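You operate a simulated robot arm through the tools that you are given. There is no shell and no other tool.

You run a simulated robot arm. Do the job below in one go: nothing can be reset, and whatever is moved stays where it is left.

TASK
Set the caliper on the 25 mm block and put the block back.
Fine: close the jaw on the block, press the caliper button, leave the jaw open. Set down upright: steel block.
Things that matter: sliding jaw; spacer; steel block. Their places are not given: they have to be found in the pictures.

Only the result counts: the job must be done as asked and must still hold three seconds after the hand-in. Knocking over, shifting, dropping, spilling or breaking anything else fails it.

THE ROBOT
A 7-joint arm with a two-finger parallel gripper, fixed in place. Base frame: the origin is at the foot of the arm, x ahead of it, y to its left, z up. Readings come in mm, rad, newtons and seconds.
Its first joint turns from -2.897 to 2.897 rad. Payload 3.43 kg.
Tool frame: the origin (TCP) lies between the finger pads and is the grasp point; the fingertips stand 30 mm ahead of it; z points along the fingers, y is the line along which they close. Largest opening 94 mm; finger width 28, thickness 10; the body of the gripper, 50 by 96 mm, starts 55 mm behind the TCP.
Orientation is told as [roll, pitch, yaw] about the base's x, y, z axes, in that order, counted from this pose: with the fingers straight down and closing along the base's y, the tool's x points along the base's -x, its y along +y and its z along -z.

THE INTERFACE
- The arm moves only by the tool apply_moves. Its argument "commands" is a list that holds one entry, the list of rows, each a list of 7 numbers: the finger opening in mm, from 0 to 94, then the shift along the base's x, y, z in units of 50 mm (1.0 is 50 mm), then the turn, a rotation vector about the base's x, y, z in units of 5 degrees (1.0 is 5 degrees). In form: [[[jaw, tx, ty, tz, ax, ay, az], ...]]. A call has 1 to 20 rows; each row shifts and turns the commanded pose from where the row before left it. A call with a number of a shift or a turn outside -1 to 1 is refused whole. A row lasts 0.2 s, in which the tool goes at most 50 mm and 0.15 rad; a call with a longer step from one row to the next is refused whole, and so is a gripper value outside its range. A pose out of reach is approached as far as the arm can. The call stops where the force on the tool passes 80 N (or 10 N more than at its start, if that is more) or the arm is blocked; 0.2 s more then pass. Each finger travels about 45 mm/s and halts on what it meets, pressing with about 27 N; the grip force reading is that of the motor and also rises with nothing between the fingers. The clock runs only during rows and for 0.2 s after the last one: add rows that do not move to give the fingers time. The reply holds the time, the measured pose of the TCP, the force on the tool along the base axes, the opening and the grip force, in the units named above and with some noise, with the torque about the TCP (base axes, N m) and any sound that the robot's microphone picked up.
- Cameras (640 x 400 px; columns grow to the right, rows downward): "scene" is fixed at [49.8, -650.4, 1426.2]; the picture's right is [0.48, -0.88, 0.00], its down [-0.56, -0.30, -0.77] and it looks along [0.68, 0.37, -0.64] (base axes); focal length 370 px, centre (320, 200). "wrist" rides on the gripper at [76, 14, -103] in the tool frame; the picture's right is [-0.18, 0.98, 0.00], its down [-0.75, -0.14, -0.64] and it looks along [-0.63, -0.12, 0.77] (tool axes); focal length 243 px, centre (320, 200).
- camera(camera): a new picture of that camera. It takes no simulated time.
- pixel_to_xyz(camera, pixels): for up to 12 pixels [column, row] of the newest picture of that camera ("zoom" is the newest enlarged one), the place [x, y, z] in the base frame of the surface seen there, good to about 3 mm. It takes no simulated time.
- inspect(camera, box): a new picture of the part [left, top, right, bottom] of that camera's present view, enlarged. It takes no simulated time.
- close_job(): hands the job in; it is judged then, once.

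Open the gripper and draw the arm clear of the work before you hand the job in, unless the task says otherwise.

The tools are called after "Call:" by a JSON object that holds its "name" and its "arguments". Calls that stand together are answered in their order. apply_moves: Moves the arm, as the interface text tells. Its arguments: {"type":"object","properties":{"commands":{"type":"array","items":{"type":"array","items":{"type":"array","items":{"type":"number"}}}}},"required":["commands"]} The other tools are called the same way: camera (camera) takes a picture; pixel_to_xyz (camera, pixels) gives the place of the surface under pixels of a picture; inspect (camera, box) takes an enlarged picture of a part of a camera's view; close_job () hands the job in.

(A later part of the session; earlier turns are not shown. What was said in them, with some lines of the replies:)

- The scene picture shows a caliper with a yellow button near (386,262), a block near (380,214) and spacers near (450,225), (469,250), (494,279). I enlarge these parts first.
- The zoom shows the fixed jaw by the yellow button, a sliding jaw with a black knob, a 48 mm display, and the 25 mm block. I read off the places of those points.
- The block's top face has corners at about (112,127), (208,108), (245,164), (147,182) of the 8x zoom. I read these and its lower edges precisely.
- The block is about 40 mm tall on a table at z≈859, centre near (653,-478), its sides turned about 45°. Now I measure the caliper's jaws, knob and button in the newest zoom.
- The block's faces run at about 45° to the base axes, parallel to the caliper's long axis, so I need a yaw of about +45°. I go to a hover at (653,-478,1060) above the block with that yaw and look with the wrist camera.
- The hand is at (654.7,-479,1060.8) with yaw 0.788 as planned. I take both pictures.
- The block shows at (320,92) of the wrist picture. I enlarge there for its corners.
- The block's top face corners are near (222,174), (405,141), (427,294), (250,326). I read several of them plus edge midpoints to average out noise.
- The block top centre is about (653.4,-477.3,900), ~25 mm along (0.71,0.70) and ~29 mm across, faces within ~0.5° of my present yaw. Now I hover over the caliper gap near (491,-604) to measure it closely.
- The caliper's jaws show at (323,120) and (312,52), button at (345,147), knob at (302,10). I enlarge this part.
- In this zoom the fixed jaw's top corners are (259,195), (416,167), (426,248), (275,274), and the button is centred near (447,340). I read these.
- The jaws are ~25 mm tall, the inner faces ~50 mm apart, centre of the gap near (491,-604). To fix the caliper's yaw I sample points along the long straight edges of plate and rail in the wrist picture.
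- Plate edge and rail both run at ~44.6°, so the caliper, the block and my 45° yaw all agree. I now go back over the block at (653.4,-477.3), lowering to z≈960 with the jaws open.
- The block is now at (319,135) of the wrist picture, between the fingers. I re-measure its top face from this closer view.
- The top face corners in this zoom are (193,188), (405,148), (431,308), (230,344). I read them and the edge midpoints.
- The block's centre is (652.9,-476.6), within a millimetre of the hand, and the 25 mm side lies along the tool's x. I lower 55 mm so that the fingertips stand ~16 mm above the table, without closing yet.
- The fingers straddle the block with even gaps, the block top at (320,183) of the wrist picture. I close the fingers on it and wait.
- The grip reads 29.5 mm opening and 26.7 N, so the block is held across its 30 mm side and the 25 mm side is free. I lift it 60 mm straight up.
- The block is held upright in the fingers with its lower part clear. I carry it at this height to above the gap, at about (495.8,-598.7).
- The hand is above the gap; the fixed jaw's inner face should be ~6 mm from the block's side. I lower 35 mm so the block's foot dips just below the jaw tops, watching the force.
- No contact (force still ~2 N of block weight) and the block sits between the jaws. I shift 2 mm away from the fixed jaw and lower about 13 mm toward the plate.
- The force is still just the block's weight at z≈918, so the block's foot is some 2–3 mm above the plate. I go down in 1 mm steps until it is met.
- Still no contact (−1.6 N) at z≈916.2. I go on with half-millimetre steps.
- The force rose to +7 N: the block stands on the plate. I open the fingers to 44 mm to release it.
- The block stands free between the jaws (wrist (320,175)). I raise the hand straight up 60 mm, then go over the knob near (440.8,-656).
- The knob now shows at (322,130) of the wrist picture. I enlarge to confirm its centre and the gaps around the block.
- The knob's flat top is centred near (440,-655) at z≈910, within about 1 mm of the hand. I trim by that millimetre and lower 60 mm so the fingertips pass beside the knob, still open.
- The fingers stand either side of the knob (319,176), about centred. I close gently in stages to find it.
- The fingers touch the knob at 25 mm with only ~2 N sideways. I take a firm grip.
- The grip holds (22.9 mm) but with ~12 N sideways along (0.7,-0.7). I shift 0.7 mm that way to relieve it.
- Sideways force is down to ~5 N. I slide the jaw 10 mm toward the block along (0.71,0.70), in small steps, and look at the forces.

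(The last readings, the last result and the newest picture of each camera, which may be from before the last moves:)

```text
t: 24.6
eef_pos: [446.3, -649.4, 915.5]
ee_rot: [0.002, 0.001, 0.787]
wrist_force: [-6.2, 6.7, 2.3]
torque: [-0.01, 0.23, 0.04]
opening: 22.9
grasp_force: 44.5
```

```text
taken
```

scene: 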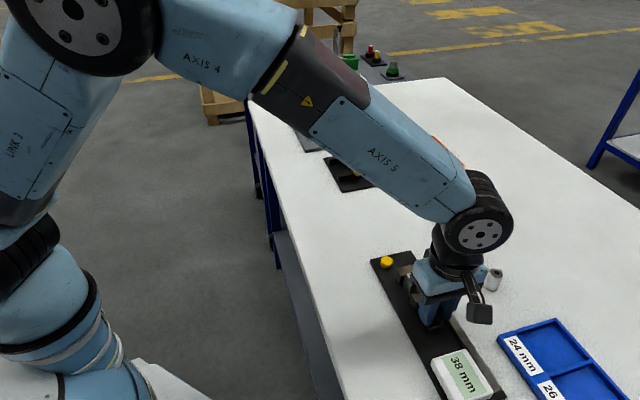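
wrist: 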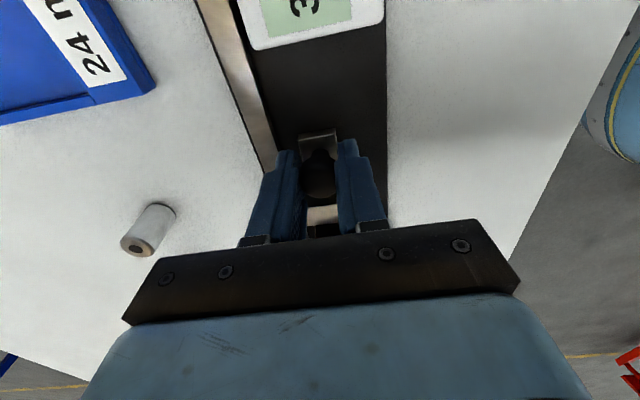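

The display went from 48 to 38 mm, so the jaw follows. Sideways force is now ~9 N the other way; I trim it and slide another 12 mm.

Call:
{"name": "apply_moves", "arguments": {"commands": [[[10, 0.025, 0.046, 0, 0, 0, 0], [10, 0.035, 0.036, 0, 0, 0, 0], [10, 0.035, 0.036, 0, 0, 0, 0], [10, 0.035, 0.036, 0, 0, 0, 0], [10, 0.028, 0.029, 0, 0, 0, 0], [10, 0, 0, 0, 0, 0, 0]]]}}

Call:
{"name": "inspect", "arguments": {"camera": "scene", "box": [360, 230, 520, 400]}}

```text
t: 26.0
eef_pos: [456.4, -640.3, 916.0]
ee_rot: [0.0, 0.001, 0.786]
wrist_force: [-1.2, 0.7, -2.9]
torque: [-0.1, 0.12, -0.02]
opening: 22.7
grasp_force: 45.4
```

```text
2.35 times, centred on (440, 315) of scene
```

zoom: 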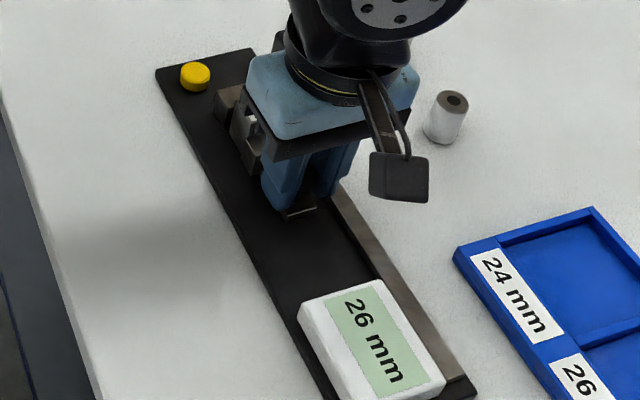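

The display reads 26 mm with hardly any force, so the block is not yet squeezed. I go on with 1 mm steps and watch the force along the slide.

Call:
{"name": "apply_moves", "arguments": {"commands": [[[10, 0.014, 0.0143, 0, 0, 0, 0], [10, 0.014, 0.0143, 0, 0, 0, 0], [10, 0.014, 0.0143, 0, 0, 0, 0], [10, 0, 0, 0, 0, 0, 0]]]}}

Call:
{"name": "inspect", "arguments": {"camera": "scene", "box": [360, 230, 520, 400]}}

```text
t: 27.0
eef_pos: [458.7, -638.2, 915.8]
ee_rot: [-0.001, 0.0, 0.785]
wrist_force: [-1.0, -3.4, -2.9]
torque: [0.01, 0.02, 0.0]
opening: 22.8
grasp_force: 44.7
```

```text
2.35 times, centred on (440, 315) of scene
```

zoom: 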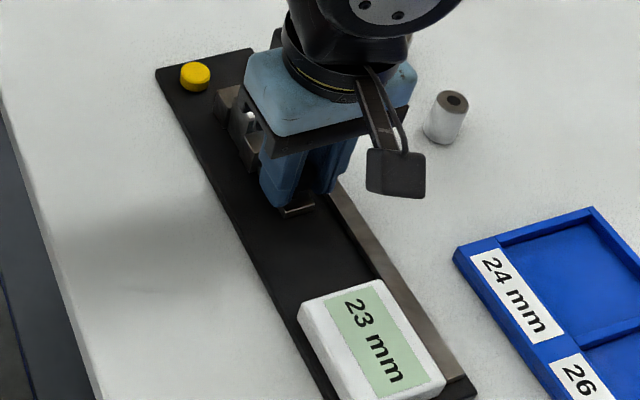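

The display reads 23 mm and the force along the slide is only ~3 N. I step on another 3 mm.

Call:
{"name": "apply_moves", "arguments": {"commands": [[[10, 0.014, 0.0143, 0, 0, 0, 0], [10, 0.014, 0.0143, 0, 0, 0, 0], [10, 0, 0, 0, 0, 0, 0]]]}}

Call:
{"name": "inspect", "arguments": {"camera": "scene", "box": [360, 230, 520, 400]}}

```text
t: 27.8
eef_pos: [459.0, -639.7, 914.7]
ee_rot: [0.002, 0.001, 0.787]
wrist_force: [-8.6, -16.4, -5.6]
torque: [-0.41, 0.26, -0.05]
opening: 22.9
grasp_force: 44.9
```

```text
2.35 times, centred on (440, 315) of scene
```

zoom: 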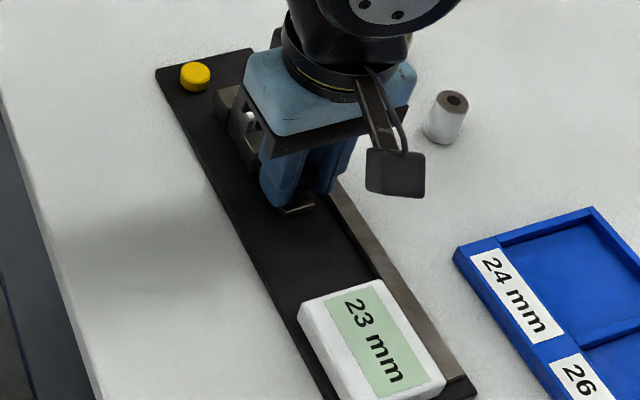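

The force along the slide jumped to ~18 N and the display stays at 23 mm: the jaw is closed on the block. I let the knob go and check that the jaw stays.

Call:
{"name": "apply_moves", "arguments": {"commands": [[[28, 0, 0, 0, 0, 0, 0], [40, 0, 0, 0, 0, 0, 0], [54, 0, 0, 0, 0, 0, 0], [54, 0, 0, 0, 0, 0, 0]]]}}

Call:
{"name": "inspect", "arguments": {"camera": "scene", "box": [360, 230, 520, 400]}}

Call:
{"name": "camera", "arguments": {"camera": "wrist"}}

```text
t: 28.8
eef_pos: [459.5, -636.8, 914.4]
ee_rot: [-0.001, 0.0, 0.787]
wrist_force: [0.3, 0.6, -0.9]
torque: [0.01, -0.01, -0.03]
opening: 54.1
grasp_force: 0.1
```

```text
2.35 times, centred on (440, 315) of scene
```

zoom: 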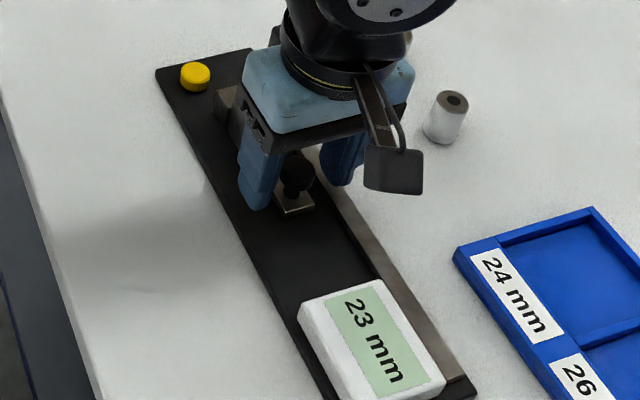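

```text
taken
```

wrist: 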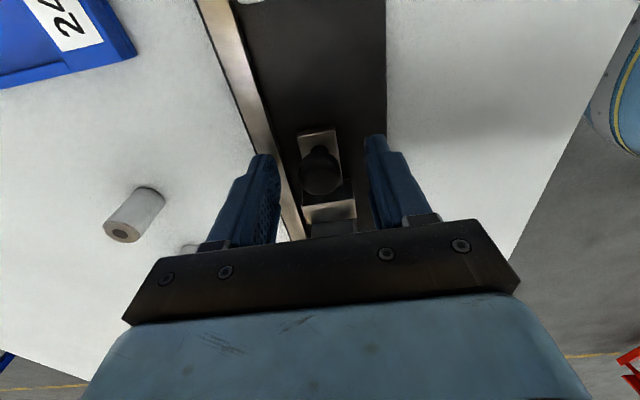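

The jaw stays at 23 mm on the display. I lift 60 mm, cross to above the yellow button at (530.8,-535.8) and close the fingers.

Call:
{"name": "apply_moves", "arguments": {"commands": [[[54, 0, 0, 0.3, 0, 0, 0], [54, 0, 0, 0.5, 0, 0, 0], [54, 0, 0, 0.4, 0, 0, 0], [30, 0.477, 0.672, 0, 0, 0, 0], [15, 0.477, 0.672, 0, 0, 0, 0], [0, 0.477, 0.672, 0, 0, 0, 0], [0, 0, 0, 0, 0, 0, 0], [0, 0, 0, 0, 0, 0, 0], [0, 0, 0, 0, 0, 0, 0]]]}}

Call:
{"name": "camera", "arguments": {"camera": "wrist"}}

Call:
{"name": "camera", "arguments": {"camera": "scene"}}

Call:
{"name": "inspect", "arguments": {"camera": "scene", "box": [350, 210, 470, 330]}}

```text
t: 30.8
eef_pos: [530.9, -534.8, 976.5]
ee_rot: [0.0, 0.001, 0.785]
wrist_force: [-0.8, -0.2, -0.1]
torque: [0.03, 0.02, 0.0]
opening: 0.0
grasp_force: 26.8
```

```text
taken
```

wrist: 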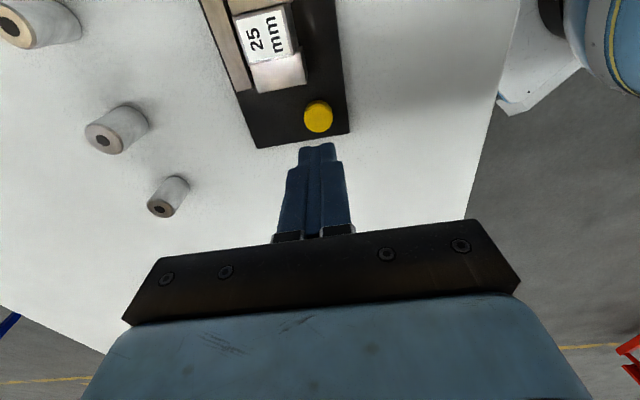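

```text
taken
```

scene: 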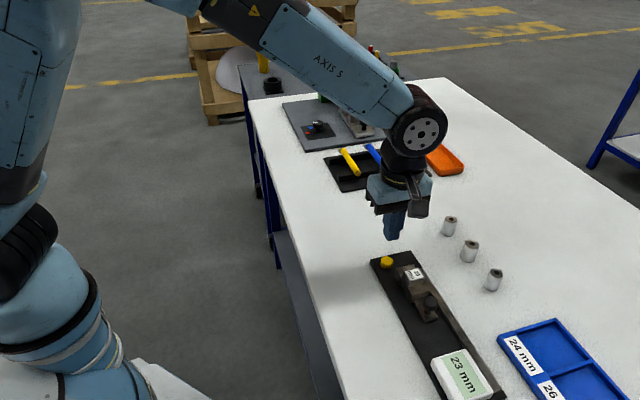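

```text
3.33 times, centred on (410, 270) of scene
```

zoom: 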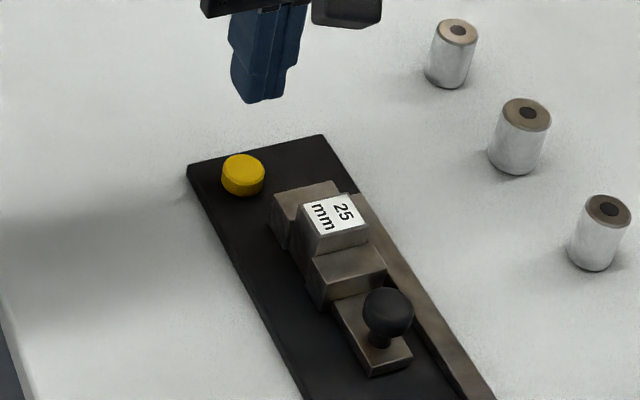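

The block sits snugly between both jaws, the display shows 23 mm. I check the button's centre at (318,116) and the block's top in the wrist picture before pressing.

Call:
{"name": "pixel_to_xyz", "arguments": {"camera": "wrist", "pixels": [[318, 116], [306, 117], [330, 115], [318, 105], [318, 128], [265, 36], [237, 19], [285, 8], [296, 51], [252, 66], [278, 72], [318, 118]]}}

Call:
{"name": "inspect", "arguments": {"camera": "wrist", "box": [200, 0, 360, 150]}}

```text
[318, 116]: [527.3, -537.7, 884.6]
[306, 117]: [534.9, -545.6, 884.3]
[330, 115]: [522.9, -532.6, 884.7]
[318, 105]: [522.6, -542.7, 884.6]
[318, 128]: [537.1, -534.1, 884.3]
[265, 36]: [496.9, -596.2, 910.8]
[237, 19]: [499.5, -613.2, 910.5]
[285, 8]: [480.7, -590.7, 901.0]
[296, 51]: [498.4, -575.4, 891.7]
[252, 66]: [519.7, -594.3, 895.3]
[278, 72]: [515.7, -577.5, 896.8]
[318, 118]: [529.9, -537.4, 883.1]
```

```text
2.67 times, centred on (280, 75) of wrist
```

zoom: 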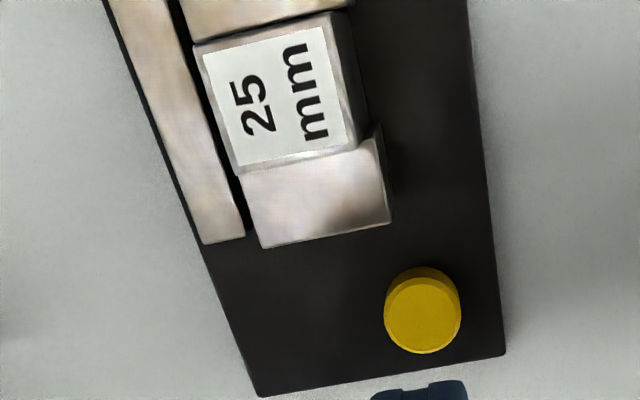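

The button's centre is about (529.5,-537) with its top at z≈884. I trim the position by 1–2 mm and lower 55 mm, leaving ~6 mm to the button.

Call:
{"name": "apply_moves", "arguments": {"commands": [[[0, -0.016, -0.03, -0.3, 0, 0, 0], [0, 0, 0, -0.3, 0, 0, 0], [0, 0, 0, -0.3, 0, 0, 0], [0, 0, 0, -0.2, 0, 0, 0], [0, 0, 0, 0, 0, 0, 0], [0, 0, 0, 0, 0, 0, 0]]]}}

Call:
{"name": "inspect", "arguments": {"camera": "scene", "box": [350, 210, 450, 300]}}

```text
t: 32.2
eef_pos: [529.2, -536.6, 920.0]
ee_rot: [0.0, 0.002, 0.786]
wrist_force: [0.6, 0.1, 0.3]
torque: [-0.02, 0.01, 0.03]
opening: 0.0
grasp_force: 27.3
```

```text
4.44 times, centred on (400, 255) of scene
```

zoom: 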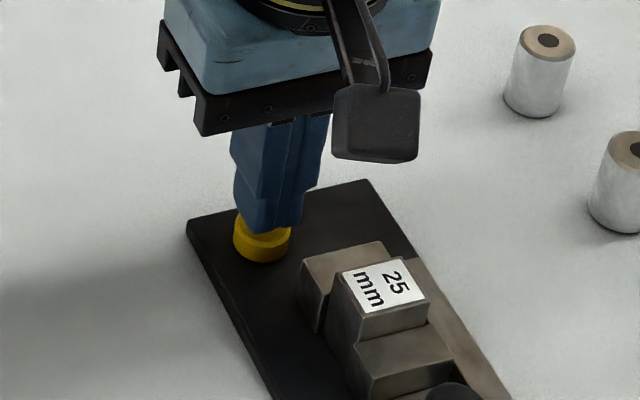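

The fingertips are right above the button. I press down in 1 mm steps and watch the force, sound and display.

Call:
{"name": "apply_moves", "arguments": {"commands": [[[0, 0, 0, -0.04, 0, 0, 0], [0, 0, 0, -0.04, 0, 0, 0], [0, 0, 0, -0.02, 0, 0, 0], [0, 0, 0, -0.02, 0, 0, 0], [0, 0, 0, 0, 0, 0, 0]]]}}

Call:
{"name": "inspect", "arguments": {"camera": "scene", "box": [350, 210, 530, 400]}}

```text
t: 33.4
eef_pos: [529.5, -537.3, 913.7]
ee_rot: [0.0, 0.001, 0.784]
wrist_force: [-0.5, 0.0, 0.5]
torque: [0.02, 0.0, 0.03]
opening: 0.0
grasp_force: 26.9
```

```text
2.11 times, centred on (440, 305) of scene
```

zoom: 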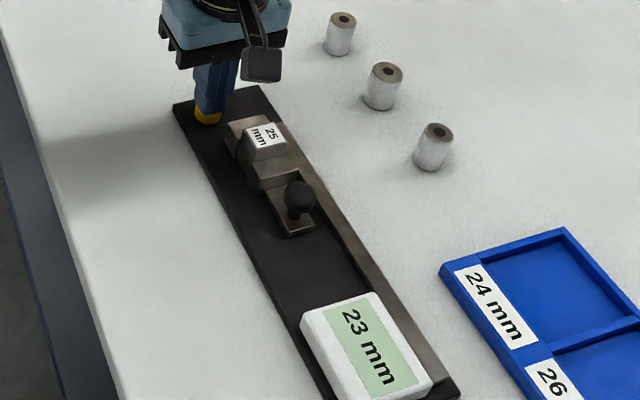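

No contact yet at TCP z≈913.7 (tips ~884). I keep pressing in 1 mm steps.

Call:
{"name": "apply_moves", "arguments": {"commands": [[[0, 0, 0, -0.02, 0, 0, 0], [0, 0, 0, -0.02, 0, 0, 0], [0, 0, 0, 0, 0, 0, 0]]]}}

Call:
{"name": "inspect", "arguments": {"camera": "scene", "box": [350, 210, 530, 400]}}

```text
t: 34.2
eef_pos: [529.5, -536.8, 911.1]
ee_rot: [-0.002, 0.0, 0.785]
wrist_force: [1.5, -0.6, 2.0]
torque: [-0.03, 0.02, -0.02]
opening: 0.0
grasp_force: 27.1
```

```text
2.11 times, centred on (440, 305) of scene
```

zoom: 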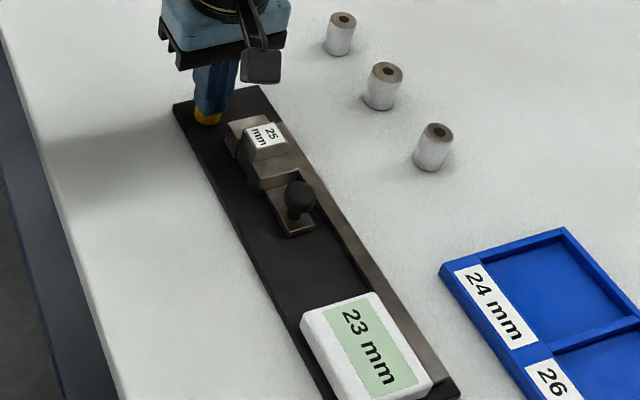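

The force has just begun to rise (2 N) at z≈911.5. I press 2 mm further.

Call:
{"name": "apply_moves", "arguments": {"commands": [[[0, 0, 0, -0.02, 0, 0, 0], [0, 0, 0, -0.02, 0, 0, 0], [0, 0, 0, 0, 0, 0, 0]]]}}

Call:
{"name": "inspect", "arguments": {"camera": "scene", "box": [350, 210, 530, 400]}}

```text
t: 35.0
eef_pos: [530.1, -536.4, 912.0]
ee_rot: [0.002, -0.001, 0.785]
wrist_force: [-1.7, 1.7, 4.0]
torque: [0.05, 0.02, 0.02]
opening: 0.3
grasp_force: 27.3
```

```text
2.11 times, centred on (440, 305) of scene
```

zoom: 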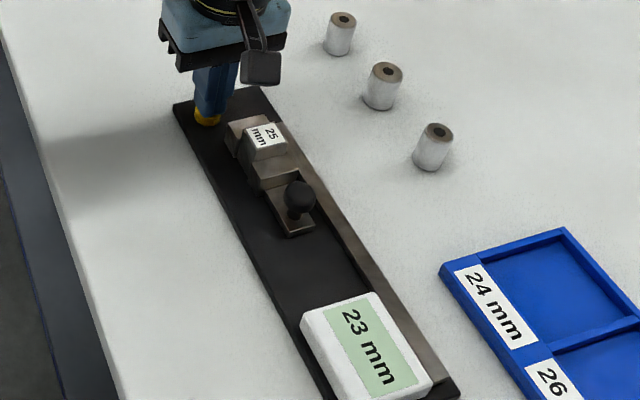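

Force 4 N, like a springy button, and the display is still 23 mm. I press another 2 mm.

Call:
{"name": "apply_moves", "arguments": {"commands": [[[0, 0, 0, -0.02, 0, 0, 0], [0, 0, 0, -0.02, 0, 0, 0], [0, 0, 0, 0, 0, 0, 0]]]}}

Call:
{"name": "inspect", "arguments": {"camera": "scene", "box": [350, 210, 530, 400]}}

```text
t: 35.8
eef_pos: [530.2, -537.1, 909.2]
ee_rot: [-0.001, 0.001, 0.785]
wrist_force: [-1.4, -0.5, 6.3]
torque: [-0.04, 0.07, 0.0]
opening: 0.1
grasp_force: 27.0
```

```text
2.11 times, centred on (440, 305) of scene
```

zoom: 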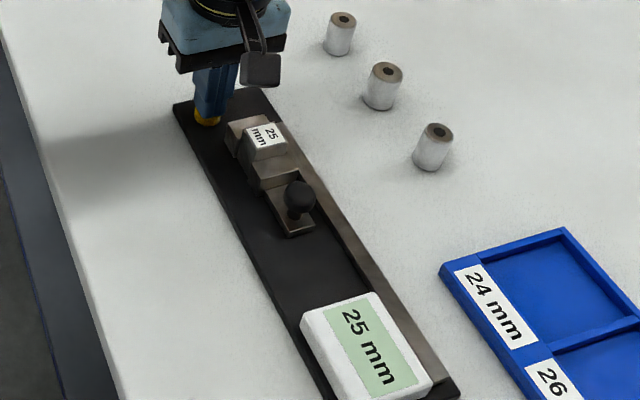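

The display switched to 25 mm: the button has been pressed and the caliper is set. I lift off straight up and go back over the knob, now near (457.5,-637.5), with the fingers opening to 60 mm.

Call:
{"name": "apply_moves", "arguments": {"commands": [[[0, 0, 0, 0.2, 0, 0, 0], [0, 0, 0, 0.5, 0, 0, 0], [0, 0, 0, 0.64, 0, 0, 0], [0, -0.48, -0.669, 0, 0, 0, 0], [0, -0.48, -0.669, 0, 0, 0, 0], [30, -0.48, -0.669, 0, 0, 0, 0], [60, 0, 0, 0, 0, 0, 0], [60, 0, 0, 0, 0, 0, 0], [60, 0, 0, 0, 0, 0, 0], [60, 0, 0, 0, 0, 0, 0]]]}}

Call:
{"name": "camera", "arguments": {"camera": "wrist"}}

Call:
{"name": "inspect", "arguments": {"camera": "scene", "box": [350, 210, 530, 400]}}

Call:
{"name": "inspect", "arguments": {"camera": "wrist", "box": [272, 90, 368, 150]}}

```text
t: 38.0
eef_pos: [457.7, -639.0, 974.7]
ee_rot: [0.001, 0.0, 0.785]
wrist_force: [0.5, -0.5, 0.4]
torque: [0.01, -0.03, 0.02]
opening: 59.9
grasp_force: 0.1
```

```text
taken
```

wrist: 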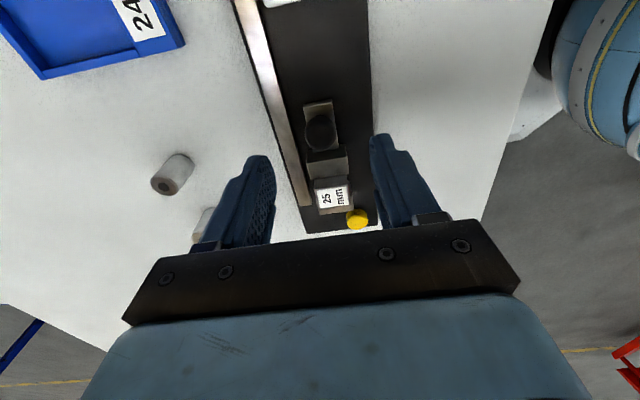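

```text
2.11 times, centred on (440, 305) of scene
```

zoom: 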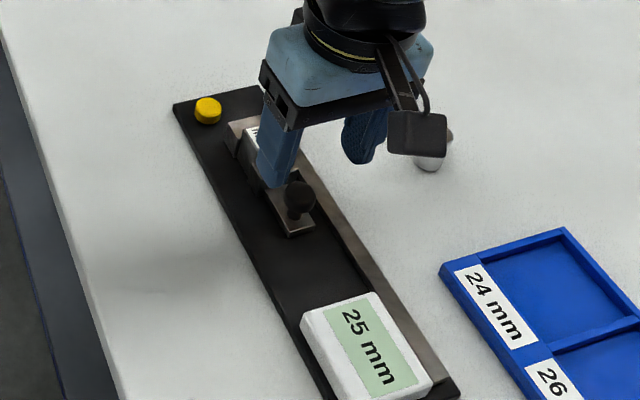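

```text
6.67 times, centred on (320, 120) of wrist
```

zoom: 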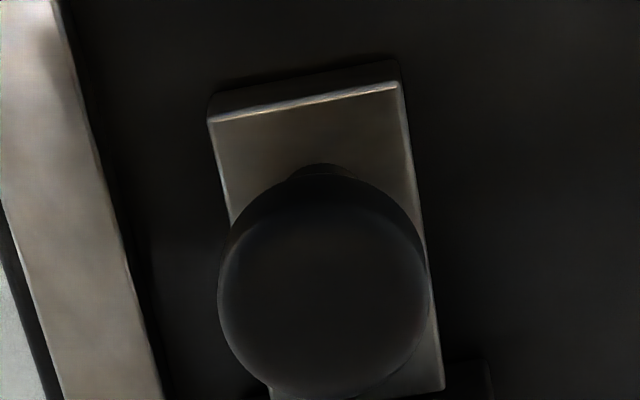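

The knob shows at (321,133), about 1 mm off to the rail side of my centre line. I trim by 1 mm and lower 60 mm around it.

Call:
{"name": "apply_moves", "arguments": {"commands": [[[60, 0.014, -0.014, -0.3, 0, 0, 0], [60, 0, 0, -0.3, 0, 0, 0], [60, 0, 0, -0.3, 0, 0, 0], [60, 0, 0, -0.2, 0, 0, 0], [60, 0, 0, -0.1, 0, 0, 0], [45, 0, 0, 0, 0, 0, 0], [35, 0, 0, 0, 0, 0, 0], [27, 0, 0, 0, 0, 0, 0], [24, 0, 0, 0, 0, 0, 0], [24, 0, 0, 0, 0, 0, 0]]]}}

Call:
{"name": "camera", "arguments": {"camera": "wrist"}}

```text
t: 40.2
eef_pos: [458.6, -639.1, 914.6]
ee_rot: [-0.001, 0.0, 0.786]
wrist_force: [-1.5, 1.2, -0.1]
torque: [0.01, 0.0, 0.01]
opening: 25.2
grasp_force: 1.0
```

```text
taken
```

wrist: 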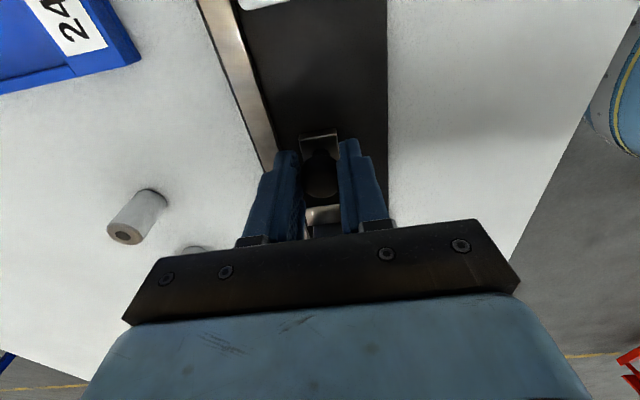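

The fingers touch the knob at 25 mm with almost no sideways force. I grip it and slide the jaw open 12 mm first, then check.

Call:
{"name": "apply_moves", "arguments": {"commands": [[[18, 0, 0, 0, 0, 0, 0], [10, 0, 0, 0, 0, 0, 0], [10, 0, 0, 0, 0, 0, 0], [10, -0.028, -0.0286, 0, 0, 0, 0], [10, -0.035, -0.0357, 0, 0, 0, 0], [10, -0.035, -0.0357, 0, 0, 0, 0], [10, -0.035, -0.0357, 0, 0, 0, 0], [10, -0.035, -0.0357, 0, 0, 0, 0], [10, 0, 0, 0, 0, 0, 0]]]}}

Call:
{"name": "inspect", "arguments": {"camera": "scene", "box": [350, 210, 530, 400]}}

```text
t: 42.2
eef_pos: [450.9, -646.9, 915.3]
ee_rot: [0.0, 0.0, 0.787]
wrist_force: [-10.0, 11.3, -0.6]
torque: [0.14, 0.15, 0.01]
opening: 22.9
grasp_force: 44.8
```

```text
2.11 times, centred on (440, 305) of scene
```

zoom: 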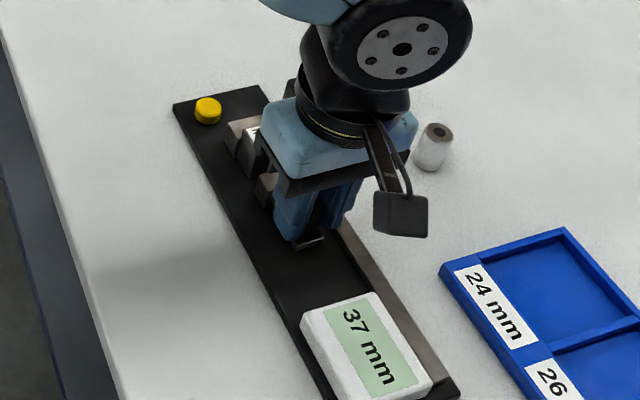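

The display reads 37 mm, the jaw is opening. There is ~15 N sideways, so I trim 1 mm along (-0.7,0.7) and slide a further 14 mm.

Call:
{"name": "apply_moves", "arguments": {"commands": [[[10, -0.014, 0.014, 0, 0, 0, 0], [10, -0.036, -0.035, 0, 0, 0, 0], [10, -0.036, -0.035, 0, 0, 0, 0], [10, -0.036, -0.035, 0, 0, 0, 0], [10, -0.036, -0.035, 0, 0, 0, 0], [10, -0.036, -0.035, 0, 0, 0, 0], [10, -0.02, -0.02, 0, 0, 0, 0], [10, 0, 0, 0, 0, 0, 0]]]}}

Call:
{"name": "inspect", "arguments": {"camera": "scene", "box": [350, 210, 530, 400]}}

```text
t: 44.0
eef_pos: [440.4, -655.7, 916.0]
ee_rot: [-0.001, 0.0, 0.788]
wrist_force: [3.2, 2.2, -0.8]
torque: [-0.07, 0.02, 0.06]
opening: 22.7
grasp_force: 45.0
```

```text
2.11 times, centred on (440, 305) of scene
```

zoom: 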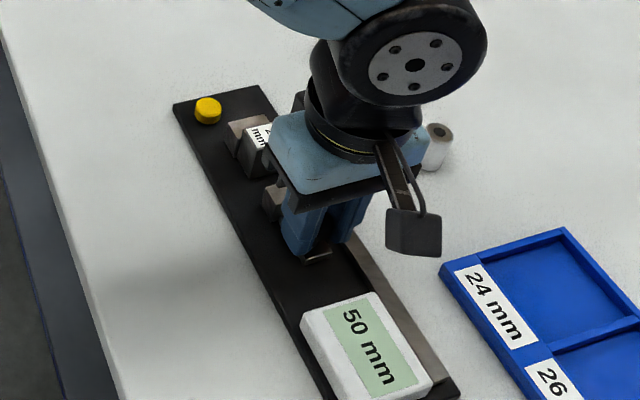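

The display reads 50 mm: the jaw is open again, back about where it was. I release the knob, lift 60 mm and go over the block near (500.5,-594) for a look.

Call:
{"name": "apply_moves", "arguments": {"commands": [[[28, 0, 0, 0, 0, 0, 0], [42, 0, 0, 0, 0, 0, 0], [56, 0, 0, 0, 0, 0, 0], [56, 0, 0, 0, 0, 0, 0], [56, 0, 0, 0.3, 0, 0, 0], [56, 0, 0, 0.5, 0, 0, 0], [56, 0, 0, 0.4, 0, 0, 0], [56, 0.39, 0.4, 0, 0, 0, 0], [56, 0.39, 0.4, 0, 0, 0, 0], [56, 0.34, 0.36, 0, 0, 0, 0], [56, 0, 0, 0, 0, 0, 0], [56, 0, 0, 0, 0, 0, 0]]]}}

Call:
{"name": "camera", "arguments": {"camera": "wrist"}}

Call:
{"name": "inspect", "arguments": {"camera": "scene", "box": [350, 210, 530, 400]}}

Call:
{"name": "inspect", "arguments": {"camera": "wrist", "box": [262, 70, 374, 170]}}

```text
t: 46.6
eef_pos: [495.6, -598.1, 975.3]
ee_rot: [0.0, 0.0, 0.787]
wrist_force: [-0.2, 0.6, 0.2]
torque: [0.0, -0.01, 0.01]
opening: 56.1
grasp_force: 0.1
```

```text
taken
```

wrist: 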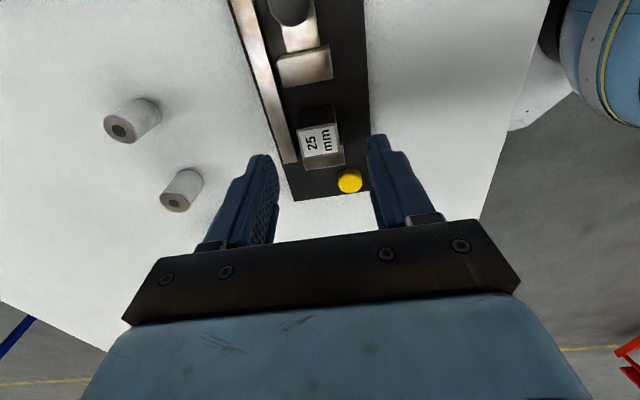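

```text
2.11 times, centred on (440, 305) of scene
```

zoom: 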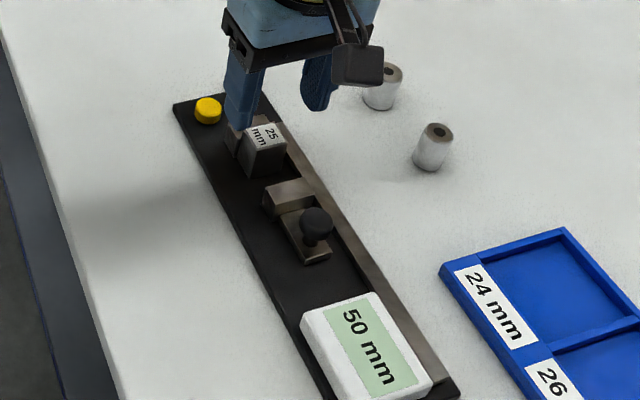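

```text
4.00 times, centred on (318, 120) of wrist
```

zoom: 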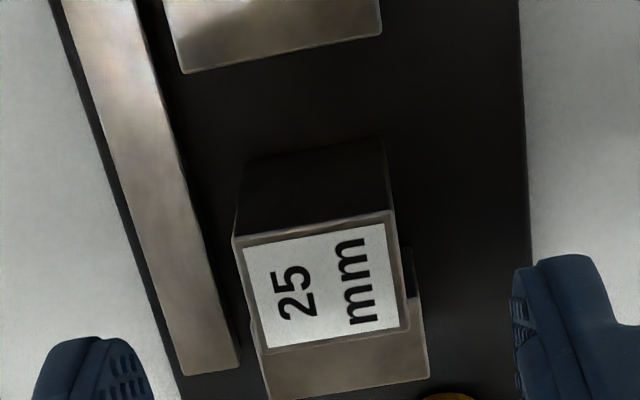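

The block stands upright against the fixed jaw. I read its top corners (236,239), (392,213), (406,329), (262,348) in this zoom.

Call:
{"name": "pixel_to_xyz", "arguments": {"camera": "zoom", "pixels": [[238, 239], [391, 214], [406, 328], [263, 349], [315, 226], [400, 270], [335, 340], [250, 295], [320, 283], [280, 232], [350, 221], [300, 345]]}}

Call:
{"name": "pixel_to_xyz", "arguments": {"camera": "zoom", "pixels": [[237, 238], [392, 213], [407, 329], [262, 350], [316, 225], [401, 270], [335, 341], [249, 295], [320, 283], [340, 370], [300, 365], [400, 355]]}}

```text
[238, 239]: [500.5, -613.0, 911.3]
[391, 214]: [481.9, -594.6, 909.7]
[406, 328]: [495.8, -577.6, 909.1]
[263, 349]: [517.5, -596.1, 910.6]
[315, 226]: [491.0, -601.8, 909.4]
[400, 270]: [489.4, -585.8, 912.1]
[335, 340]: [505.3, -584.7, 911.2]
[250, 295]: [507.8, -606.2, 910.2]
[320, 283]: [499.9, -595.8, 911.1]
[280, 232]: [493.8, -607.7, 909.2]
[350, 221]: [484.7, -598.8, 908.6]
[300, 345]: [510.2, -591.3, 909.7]
```

```text
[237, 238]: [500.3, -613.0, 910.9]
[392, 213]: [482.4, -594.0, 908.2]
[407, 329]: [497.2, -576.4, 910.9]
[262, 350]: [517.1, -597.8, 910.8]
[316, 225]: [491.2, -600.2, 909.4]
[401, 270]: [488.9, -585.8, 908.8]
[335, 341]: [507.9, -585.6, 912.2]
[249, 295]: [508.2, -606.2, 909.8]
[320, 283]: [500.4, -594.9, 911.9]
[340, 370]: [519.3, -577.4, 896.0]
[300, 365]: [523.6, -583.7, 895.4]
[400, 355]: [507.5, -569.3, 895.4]
```

The block's centre is about (499.1,-595.1), ~4.7 mm nearer the fixed jaw than the hand; this offset keeps the fingers ~3 mm clear of the fixed jaw. I trim 0.8 mm sideways and lower 60 mm around the block.

Call:
{"name": "apply_moves", "arguments": {"commands": [[[56, 0.011, -0.011, -0.3, 0, 0, 0], [56, 0, 0, -0.3, 0, 0, 0], [56, 0, 0, -0.3, 0, 0, 0], [56, 0, 0, -0.2, 0, 0, 0], [56, 0, 0, -0.1, 0, 0, 0], [56, 0, 0, 0, 0, 0, 0], [56, 0, 0, 0, 0, 0, 0]]]}}

Call:
{"name": "camera", "arguments": {"camera": "wrist"}}

Call:
{"name": "inspect", "arguments": {"camera": "scene", "box": [360, 220, 460, 310]}}

```text
t: 48.2
eef_pos: [496.5, -598.3, 914.5]
ee_rot: [0.0, -0.001, 0.785]
wrist_force: [-0.4, -0.1, -0.2]
torque: [0.01, -0.01, -0.01]
opening: 56.1
grasp_force: 0.1
```

```text
taken
```

wrist: 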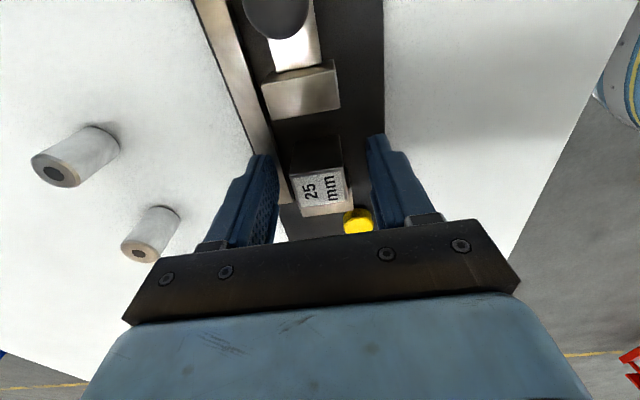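

```text
4.44 times, centred on (410, 265) of scene
```

zoom: 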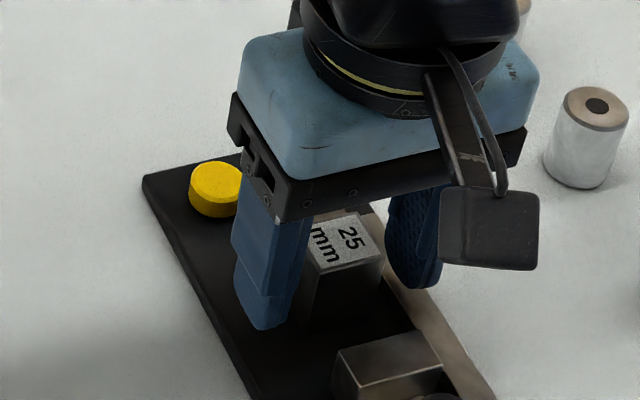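

The fingers stand on both sides of the block at (320,187). I close on it and check the grip.

Call:
{"name": "apply_moves", "arguments": {"commands": [[[40, 0, 0, 0, 0, 0, 0], [34, 0, 0, 0, 0, 0, 0], [30, 0, 0, 0, 0, 0, 0], [20, 0, 0, 0, 0, 0, 0], [10, 0, 0, 0, 0, 0, 0], [10, 0, 0, 0, 0, 0, 0]]]}}

Call:
{"name": "camera", "arguments": {"camera": "wrist"}}

Call:
{"name": "inspect", "arguments": {"camera": "wrist", "box": [272, 110, 368, 230]}}

```text
t: 49.6
eef_pos: [494.9, -598.8, 914.6]
ee_rot: [0.0, 0.0, 0.786]
wrist_force: [-0.4, -0.9, 0.0]
torque: [-0.05, -0.03, 0.02]
opening: 29.6
grasp_force: 27.2
```

```text
taken
```

wrist: 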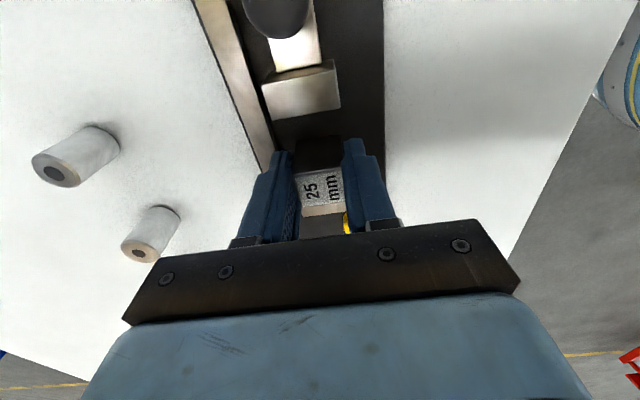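

```text
3.33 times, centred on (320, 170) of wrist
```

zoom: 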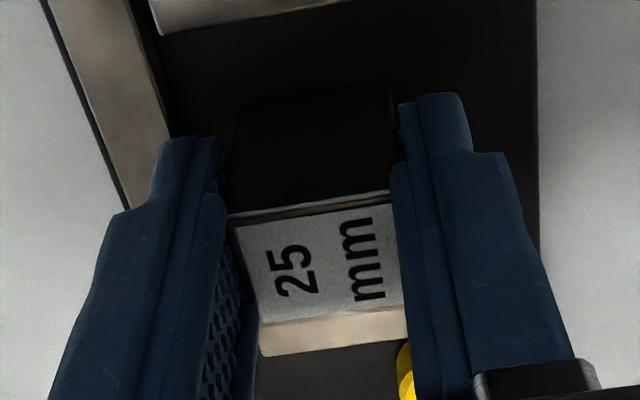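

The grip reads 29.6 mm and 27 N on the block. I lift a little, draw 2 mm away from the fixed jaw and lift to the carrying height.

Call:
{"name": "apply_moves", "arguments": {"commands": [[[10, 0, 0, 0.04, 0, 0, 0], [10, -0.028, -0.028, 0.06, 0, 0, 0], [10, 0, 0, 0.3, 0, 0, 0], [10, 0, 0, 0.4, 0, 0, 0], [10, 0, 0, 0.4, 0, 0, 0], [10, 0, 0, 0, 0, 0, 0], [10, 0, 0, 0, 0, 0, 0]]]}}

Call:
{"name": "camera", "arguments": {"camera": "wrist"}}

Call:
{"name": "inspect", "arguments": {"camera": "scene", "box": [350, 200, 530, 400]}}

Call:
{"name": "inspect", "arguments": {"camera": "wrist", "box": [272, 110, 368, 230]}}

```text
t: 51.2
eef_pos: [494.9, -599.7, 975.0]
ee_rot: [-0.001, 0.001, 0.785]
wrist_force: [-1.2, 0.0, -2.3]
torque: [-0.04, 0.0, -0.03]
opening: 29.5
grasp_force: 27.3
```

```text
taken
```

wrist: 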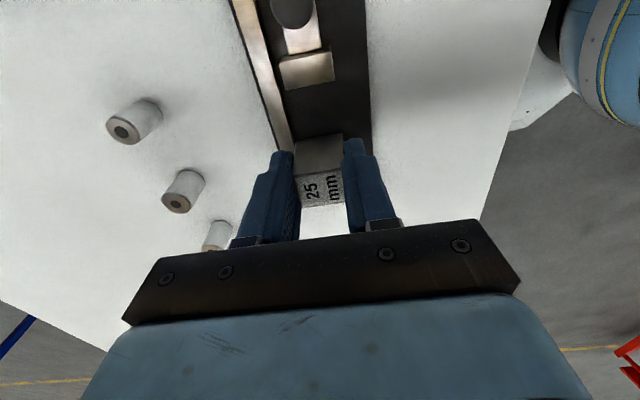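

```text
2.00 times, centred on (440, 300) of scene
```

zoom: 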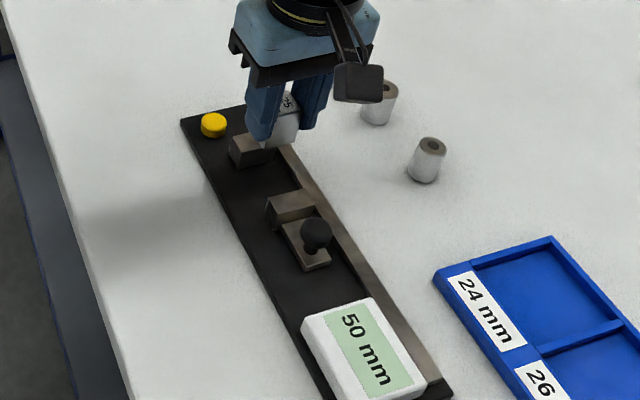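

```text
3.33 times, centred on (320, 170) of wrist
```

zoom: 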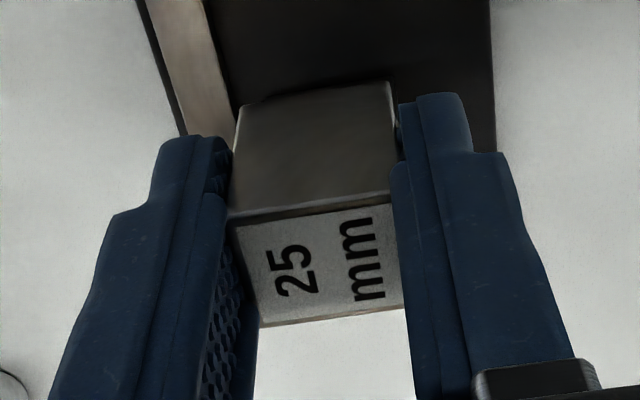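

The block is held upright clear of the caliper. To know where it sits in the grip, I read its visible top corners in this zoom.

Call:
{"name": "pixel_to_xyz", "arguments": {"camera": "zoom", "pixels": [[240, 219], [312, 210], [384, 200], [262, 323], [330, 313], [400, 303], [265, 325], [315, 209], [335, 312], [320, 260], [330, 258], [310, 262]]}}

```text
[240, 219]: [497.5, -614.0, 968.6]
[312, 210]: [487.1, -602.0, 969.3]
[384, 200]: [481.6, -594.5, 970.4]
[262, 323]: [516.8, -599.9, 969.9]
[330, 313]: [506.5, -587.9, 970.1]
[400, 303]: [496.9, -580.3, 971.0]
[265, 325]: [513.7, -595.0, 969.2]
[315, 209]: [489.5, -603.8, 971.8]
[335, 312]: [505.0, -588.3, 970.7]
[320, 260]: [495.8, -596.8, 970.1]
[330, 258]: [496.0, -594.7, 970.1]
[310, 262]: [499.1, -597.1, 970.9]
```

The block sits ~4.6 mm off the tool centre toward (0.7,0.7), as expected. I carry it back so that its centre comes over its old place (652.9,-476.5), at this height.

Call:
{"name": "apply_moves", "arguments": {"commands": [[[10, 0.35, 0.27, 0, 0, 0, 0], [10, 0.6, 0.46, 0, 0, 0, 0], [10, 0.62, 0.475, 0, 0, 0, 0], [10, 0.62, 0.475, 0, 0, 0, 0], [10, 0.55, 0.42, 0, 0, 0, 0], [10, 0.381, 0.292, 0, 0, 0, 0], [10, 0, 0, 0, 0, 0, 0], [10, 0, 0, 0, 0, 0, 0]]]}}

Call:
{"name": "apply_moves", "arguments": {"commands": [[[10, 0, 0, -0.3, 0, 0, 0], [10, 0, 0, -0.4, 0, 0, 0], [10, 0, 0, -0.3, 0, 0, 0], [10, 0, 0, -0.2, 0, 0, 0], [10, 0, 0, 0, 0, 0, 0], [10, 0, 0, 0, 0, 0, 0]]]}}

Call:
{"name": "inspect", "arguments": {"camera": "scene", "box": [330, 150, 450, 250]}}

Call:
{"name": "inspect", "arguments": {"camera": "wrist", "box": [272, 110, 368, 230]}}

```text
t: 53.0
eef_pos: [651.4, -481.0, 974.8]
ee_rot: [0.0, 0.0, 0.785]
wrist_force: [0.3, -0.1, -2.2]
torque: [0.0, 0.01, 0.01]
opening: 29.5
grasp_force: 26.6
```

```text
t: 54.4
eef_pos: [650.5, -479.5, 914.2]
ee_rot: [0.0, 0.0, 0.785]
wrist_force: [0.4, -0.1, -3.1]
torque: [0.02, 0.01, 0.0]
opening: 29.5
grasp_force: 26.7
```

```text
4.00 times, centred on (390, 200) of scene
```

zoom: 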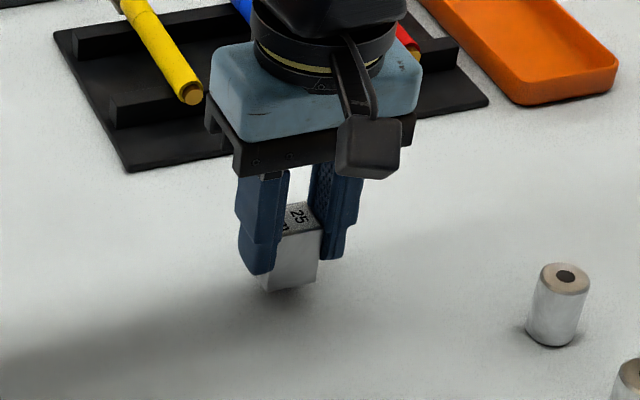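

```text
3.33 times, centred on (320, 170) of wrist
```

zoom: 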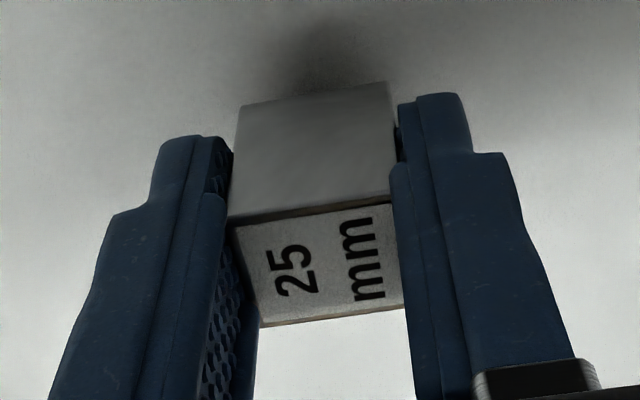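

The block hangs upright ~9 mm above the table at its old place. I lower 7 mm and then feel for the table in half-millimetre steps.

Call:
{"name": "apply_moves", "arguments": {"commands": [[[10, 0, 0, -0.06, 0, 0, 0], [10, 0, 0, -0.06, 0, 0, 0], [10, 0, 0, -0.02, 0, 0, 0], [10, 0, 0, 0, 0, 0, 0]]]}}

Call:
{"name": "pixel_to_xyz", "arguments": {"camera": "zoom", "pixels": [[240, 219], [312, 210], [384, 200], [262, 323], [330, 313], [400, 303], [320, 260]]}}

```text
t: 55.4
eef_pos: [650.1, -479.6, 907.0]
ee_rot: [0.001, 0.0, 0.784]
wrist_force: [-1.2, -0.3, -2.7]
torque: [-0.02, 0.02, 0.0]
opening: 29.5
grasp_force: 27.6
```

```text
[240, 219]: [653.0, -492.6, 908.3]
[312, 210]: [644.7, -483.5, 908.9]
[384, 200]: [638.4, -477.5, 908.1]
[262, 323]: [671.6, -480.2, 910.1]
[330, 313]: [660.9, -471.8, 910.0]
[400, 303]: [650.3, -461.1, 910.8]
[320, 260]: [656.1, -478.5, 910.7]
```

Its centre reads about (653.1,-477.7), right over the old place. I go on down in half-millimetre steps until it touches.

Call:
{"name": "apply_moves", "arguments": {"commands": [[[10, 0, 0, -0.01, 0, 0, 0], [10, 0, 0, -0.01, 0, 0, 0], [10, 0, 0, 0, 0, 0, 0]]]}}

```text
t: 56.2
eef_pos: [649.9, -479.3, 906.5]
ee_rot: [0.0, 0.0, 0.786]
wrist_force: [-0.2, 0.7, -2.7]
torque: [0.0, 0.0, 0.02]
opening: 29.8
grasp_force: 27.0
```

Still the block's weight only (−2.7 N). Another millimetre in half-millimetre steps.

Call:
{"name": "apply_moves", "arguments": {"commands": [[[10, 0, 0, -0.01, 0, 0, 0], [10, 0, 0, -0.01, 0, 0, 0], [10, 0, 0, 0, 0, 0, 0]]]}}

```text
t: 57.0
eef_pos: [651.5, -480.1, 906.7]
ee_rot: [0.001, 0.0, 0.785]
wrist_force: [-0.2, 0.0, -3.0]
torque: [0.0, 0.01, 0.01]
opening: 29.6
grasp_force: 26.6
```

No contact yet (−3.0 N). I continue down 1 mm.

Call:
{"name": "apply_moves", "arguments": {"commands": [[[10, 0, 0, -0.01, 0, 0, 0], [10, 0, 0, -0.01, 0, 0, 0], [10, 0, 0, 0, 0, 0, 0]]]}}

```text
t: 57.8
eef_pos: [651.8, -480.3, 905.6]
ee_rot: [-0.001, -0.001, 0.786]
wrist_force: [-1.3, -1.0, -0.1]
torque: [-0.04, -0.04, -0.01]
opening: 29.5
grasp_force: 26.5
```

The weight is being taken (−0.1 N). One more half-millimetre to seat it.

Call:
{"name": "apply_moves", "arguments": {"commands": [[[10, 0, 0, -0.01, 0, 0, 0], [10, 0, 0, 0, 0, 0, 0]]]}}

```text
t: 58.4
eef_pos: [649.9, -480.4, 905.0]
ee_rot: [-0.001, -0.001, 0.786]
wrist_force: [-1.9, 2.0, 9.3]
torque: [0.14, 0.11, 0.03]
opening: 29.8
grasp_force: 27.1
```

The force is now +9 N, the block is seated on the table. I open the fingers and let it stand.

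Call:
{"name": "apply_moves", "arguments": {"commands": [[[33, 0, 0, 0, 0, 0, 0], [40, 0, 0, 0, 0, 0, 0], [56, 0, 0, 0, 0, 0, 0], [70, 0, 0, 0, 0, 0, 0], [70, 0, 0, 0, 0, 0, 0]]]}}

Call:
{"name": "camera", "arguments": {"camera": "wrist"}}

Call:
{"name": "inspect", "arguments": {"camera": "scene", "box": [330, 150, 450, 250]}}

```text
t: 59.6
eef_pos: [652.0, -479.7, 904.5]
ee_rot: [0.0, 0.0, 0.785]
wrist_force: [0.1, 0.1, 0.5]
torque: [0.0, -0.01, 0.0]
opening: 69.7
grasp_force: 0.1
```

```text
taken
```

wrist: 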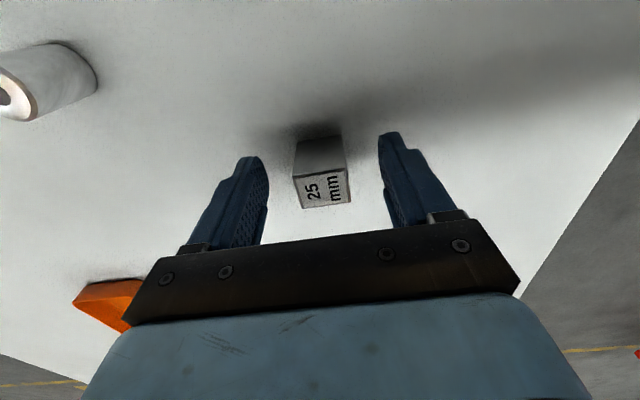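

```text
4.00 times, centred on (390, 200) of scene
```

zoom: 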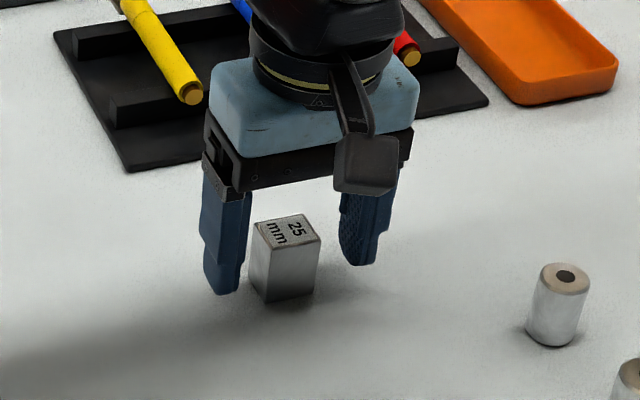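

The block stands upright at (284,258) of the zoom, practically where it stood at the start. I draw the hand straight up and then back clear of the work.

Call:
{"name": "apply_moves", "arguments": {"commands": [[[70, 0, 0, 0.3, 0, 0, 0], [70, 0, 0, 0.6, 0, 0, 0], [94, 0, 0, 0.9, 0, 0, 0], [94, 0, 0, 0.9, 0, 0, 0], [94, 0, 0, 0.9, 0, 0, 0], [94, -0.5, 0, 0.7, 0, 0, 0], [94, -0.7, 0.1, 0.6, 0, 0, 0], [94, -0.8, 0.1, 0.4, 0, 0, 0], [94, -0.8, 0.1, 0.3, 0, 0, 0], [94, -0.8, 0.1, 0.2, 0, 0, 0], [94, 0, 0, 0, 0, 0, 0], [94, 0, 0, 0, 0, 0, 0]]]}}

Call:
{"name": "camera", "arguments": {"camera": "scene"}}

Call:
{"name": "inspect", "arguments": {"camera": "scene", "box": [360, 190, 440, 240]}}

Call:
{"name": "inspect", "arguments": {"camera": "scene", "box": [350, 210, 530, 400]}}

```text
t: 62.2
eef_pos: [470.6, -460.5, 1194.9]
ee_rot: [0.001, 0.0, 0.787]
wrist_force: [-0.4, -0.3, 0.3]
torque: [0.0, -0.01, 0.01]
opening: 93.9
grasp_force: 0.0
```

```text
taken
```

scene: 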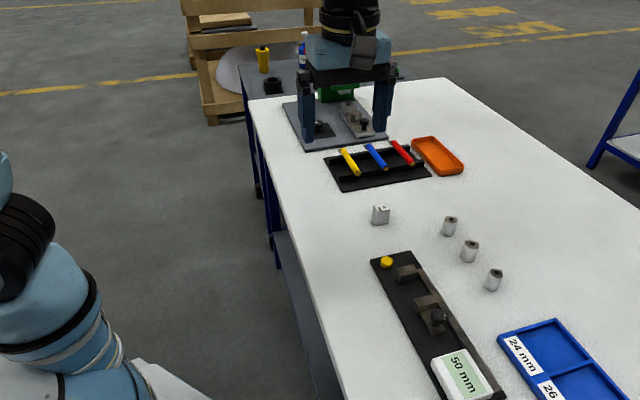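

```text
8.00 times, centred on (400, 215) of scene
```

zoom: 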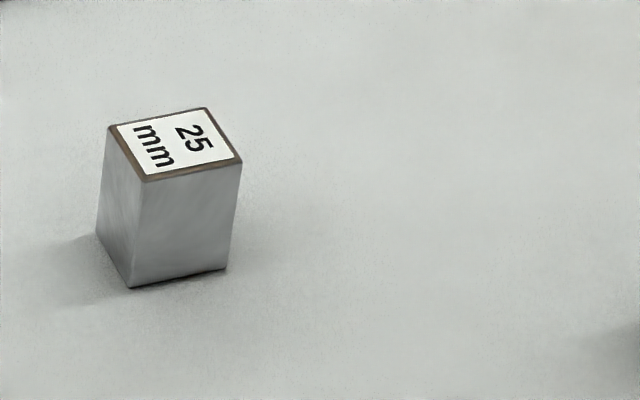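

```text
2.11 times, centred on (440, 305) of scene
```

zoom: 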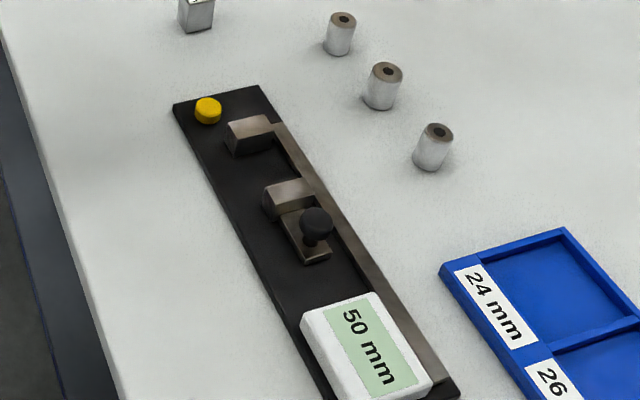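

The block is back within about a millimetre of its first place and upright. The jaw is open at 50 mm, the caliper was set to 25 mm on the block, the spacers are untouched, and the hand is clear and open, so I hand the job in.

Call:
{"name": "close_job", "arguments": {}}

```text
The job is handed in.
```

The caliper is set on the 25 mm block, and the block is back upright within about a millimetre of where it started. I've handed the job in; no verdict came back with it.

- **Setting:** with the jaw closed on the block the display read 23 mm. Pressing the button switched it to 25 mm.
- **Jaw:** it is open again at about its starting position, where the display now reads 50 mm. Before the setting it read 48 mm there.
- **Everything else:** the final picture shows the spacers and the rest of the bench where they were. The gripper is open and clear of the work.
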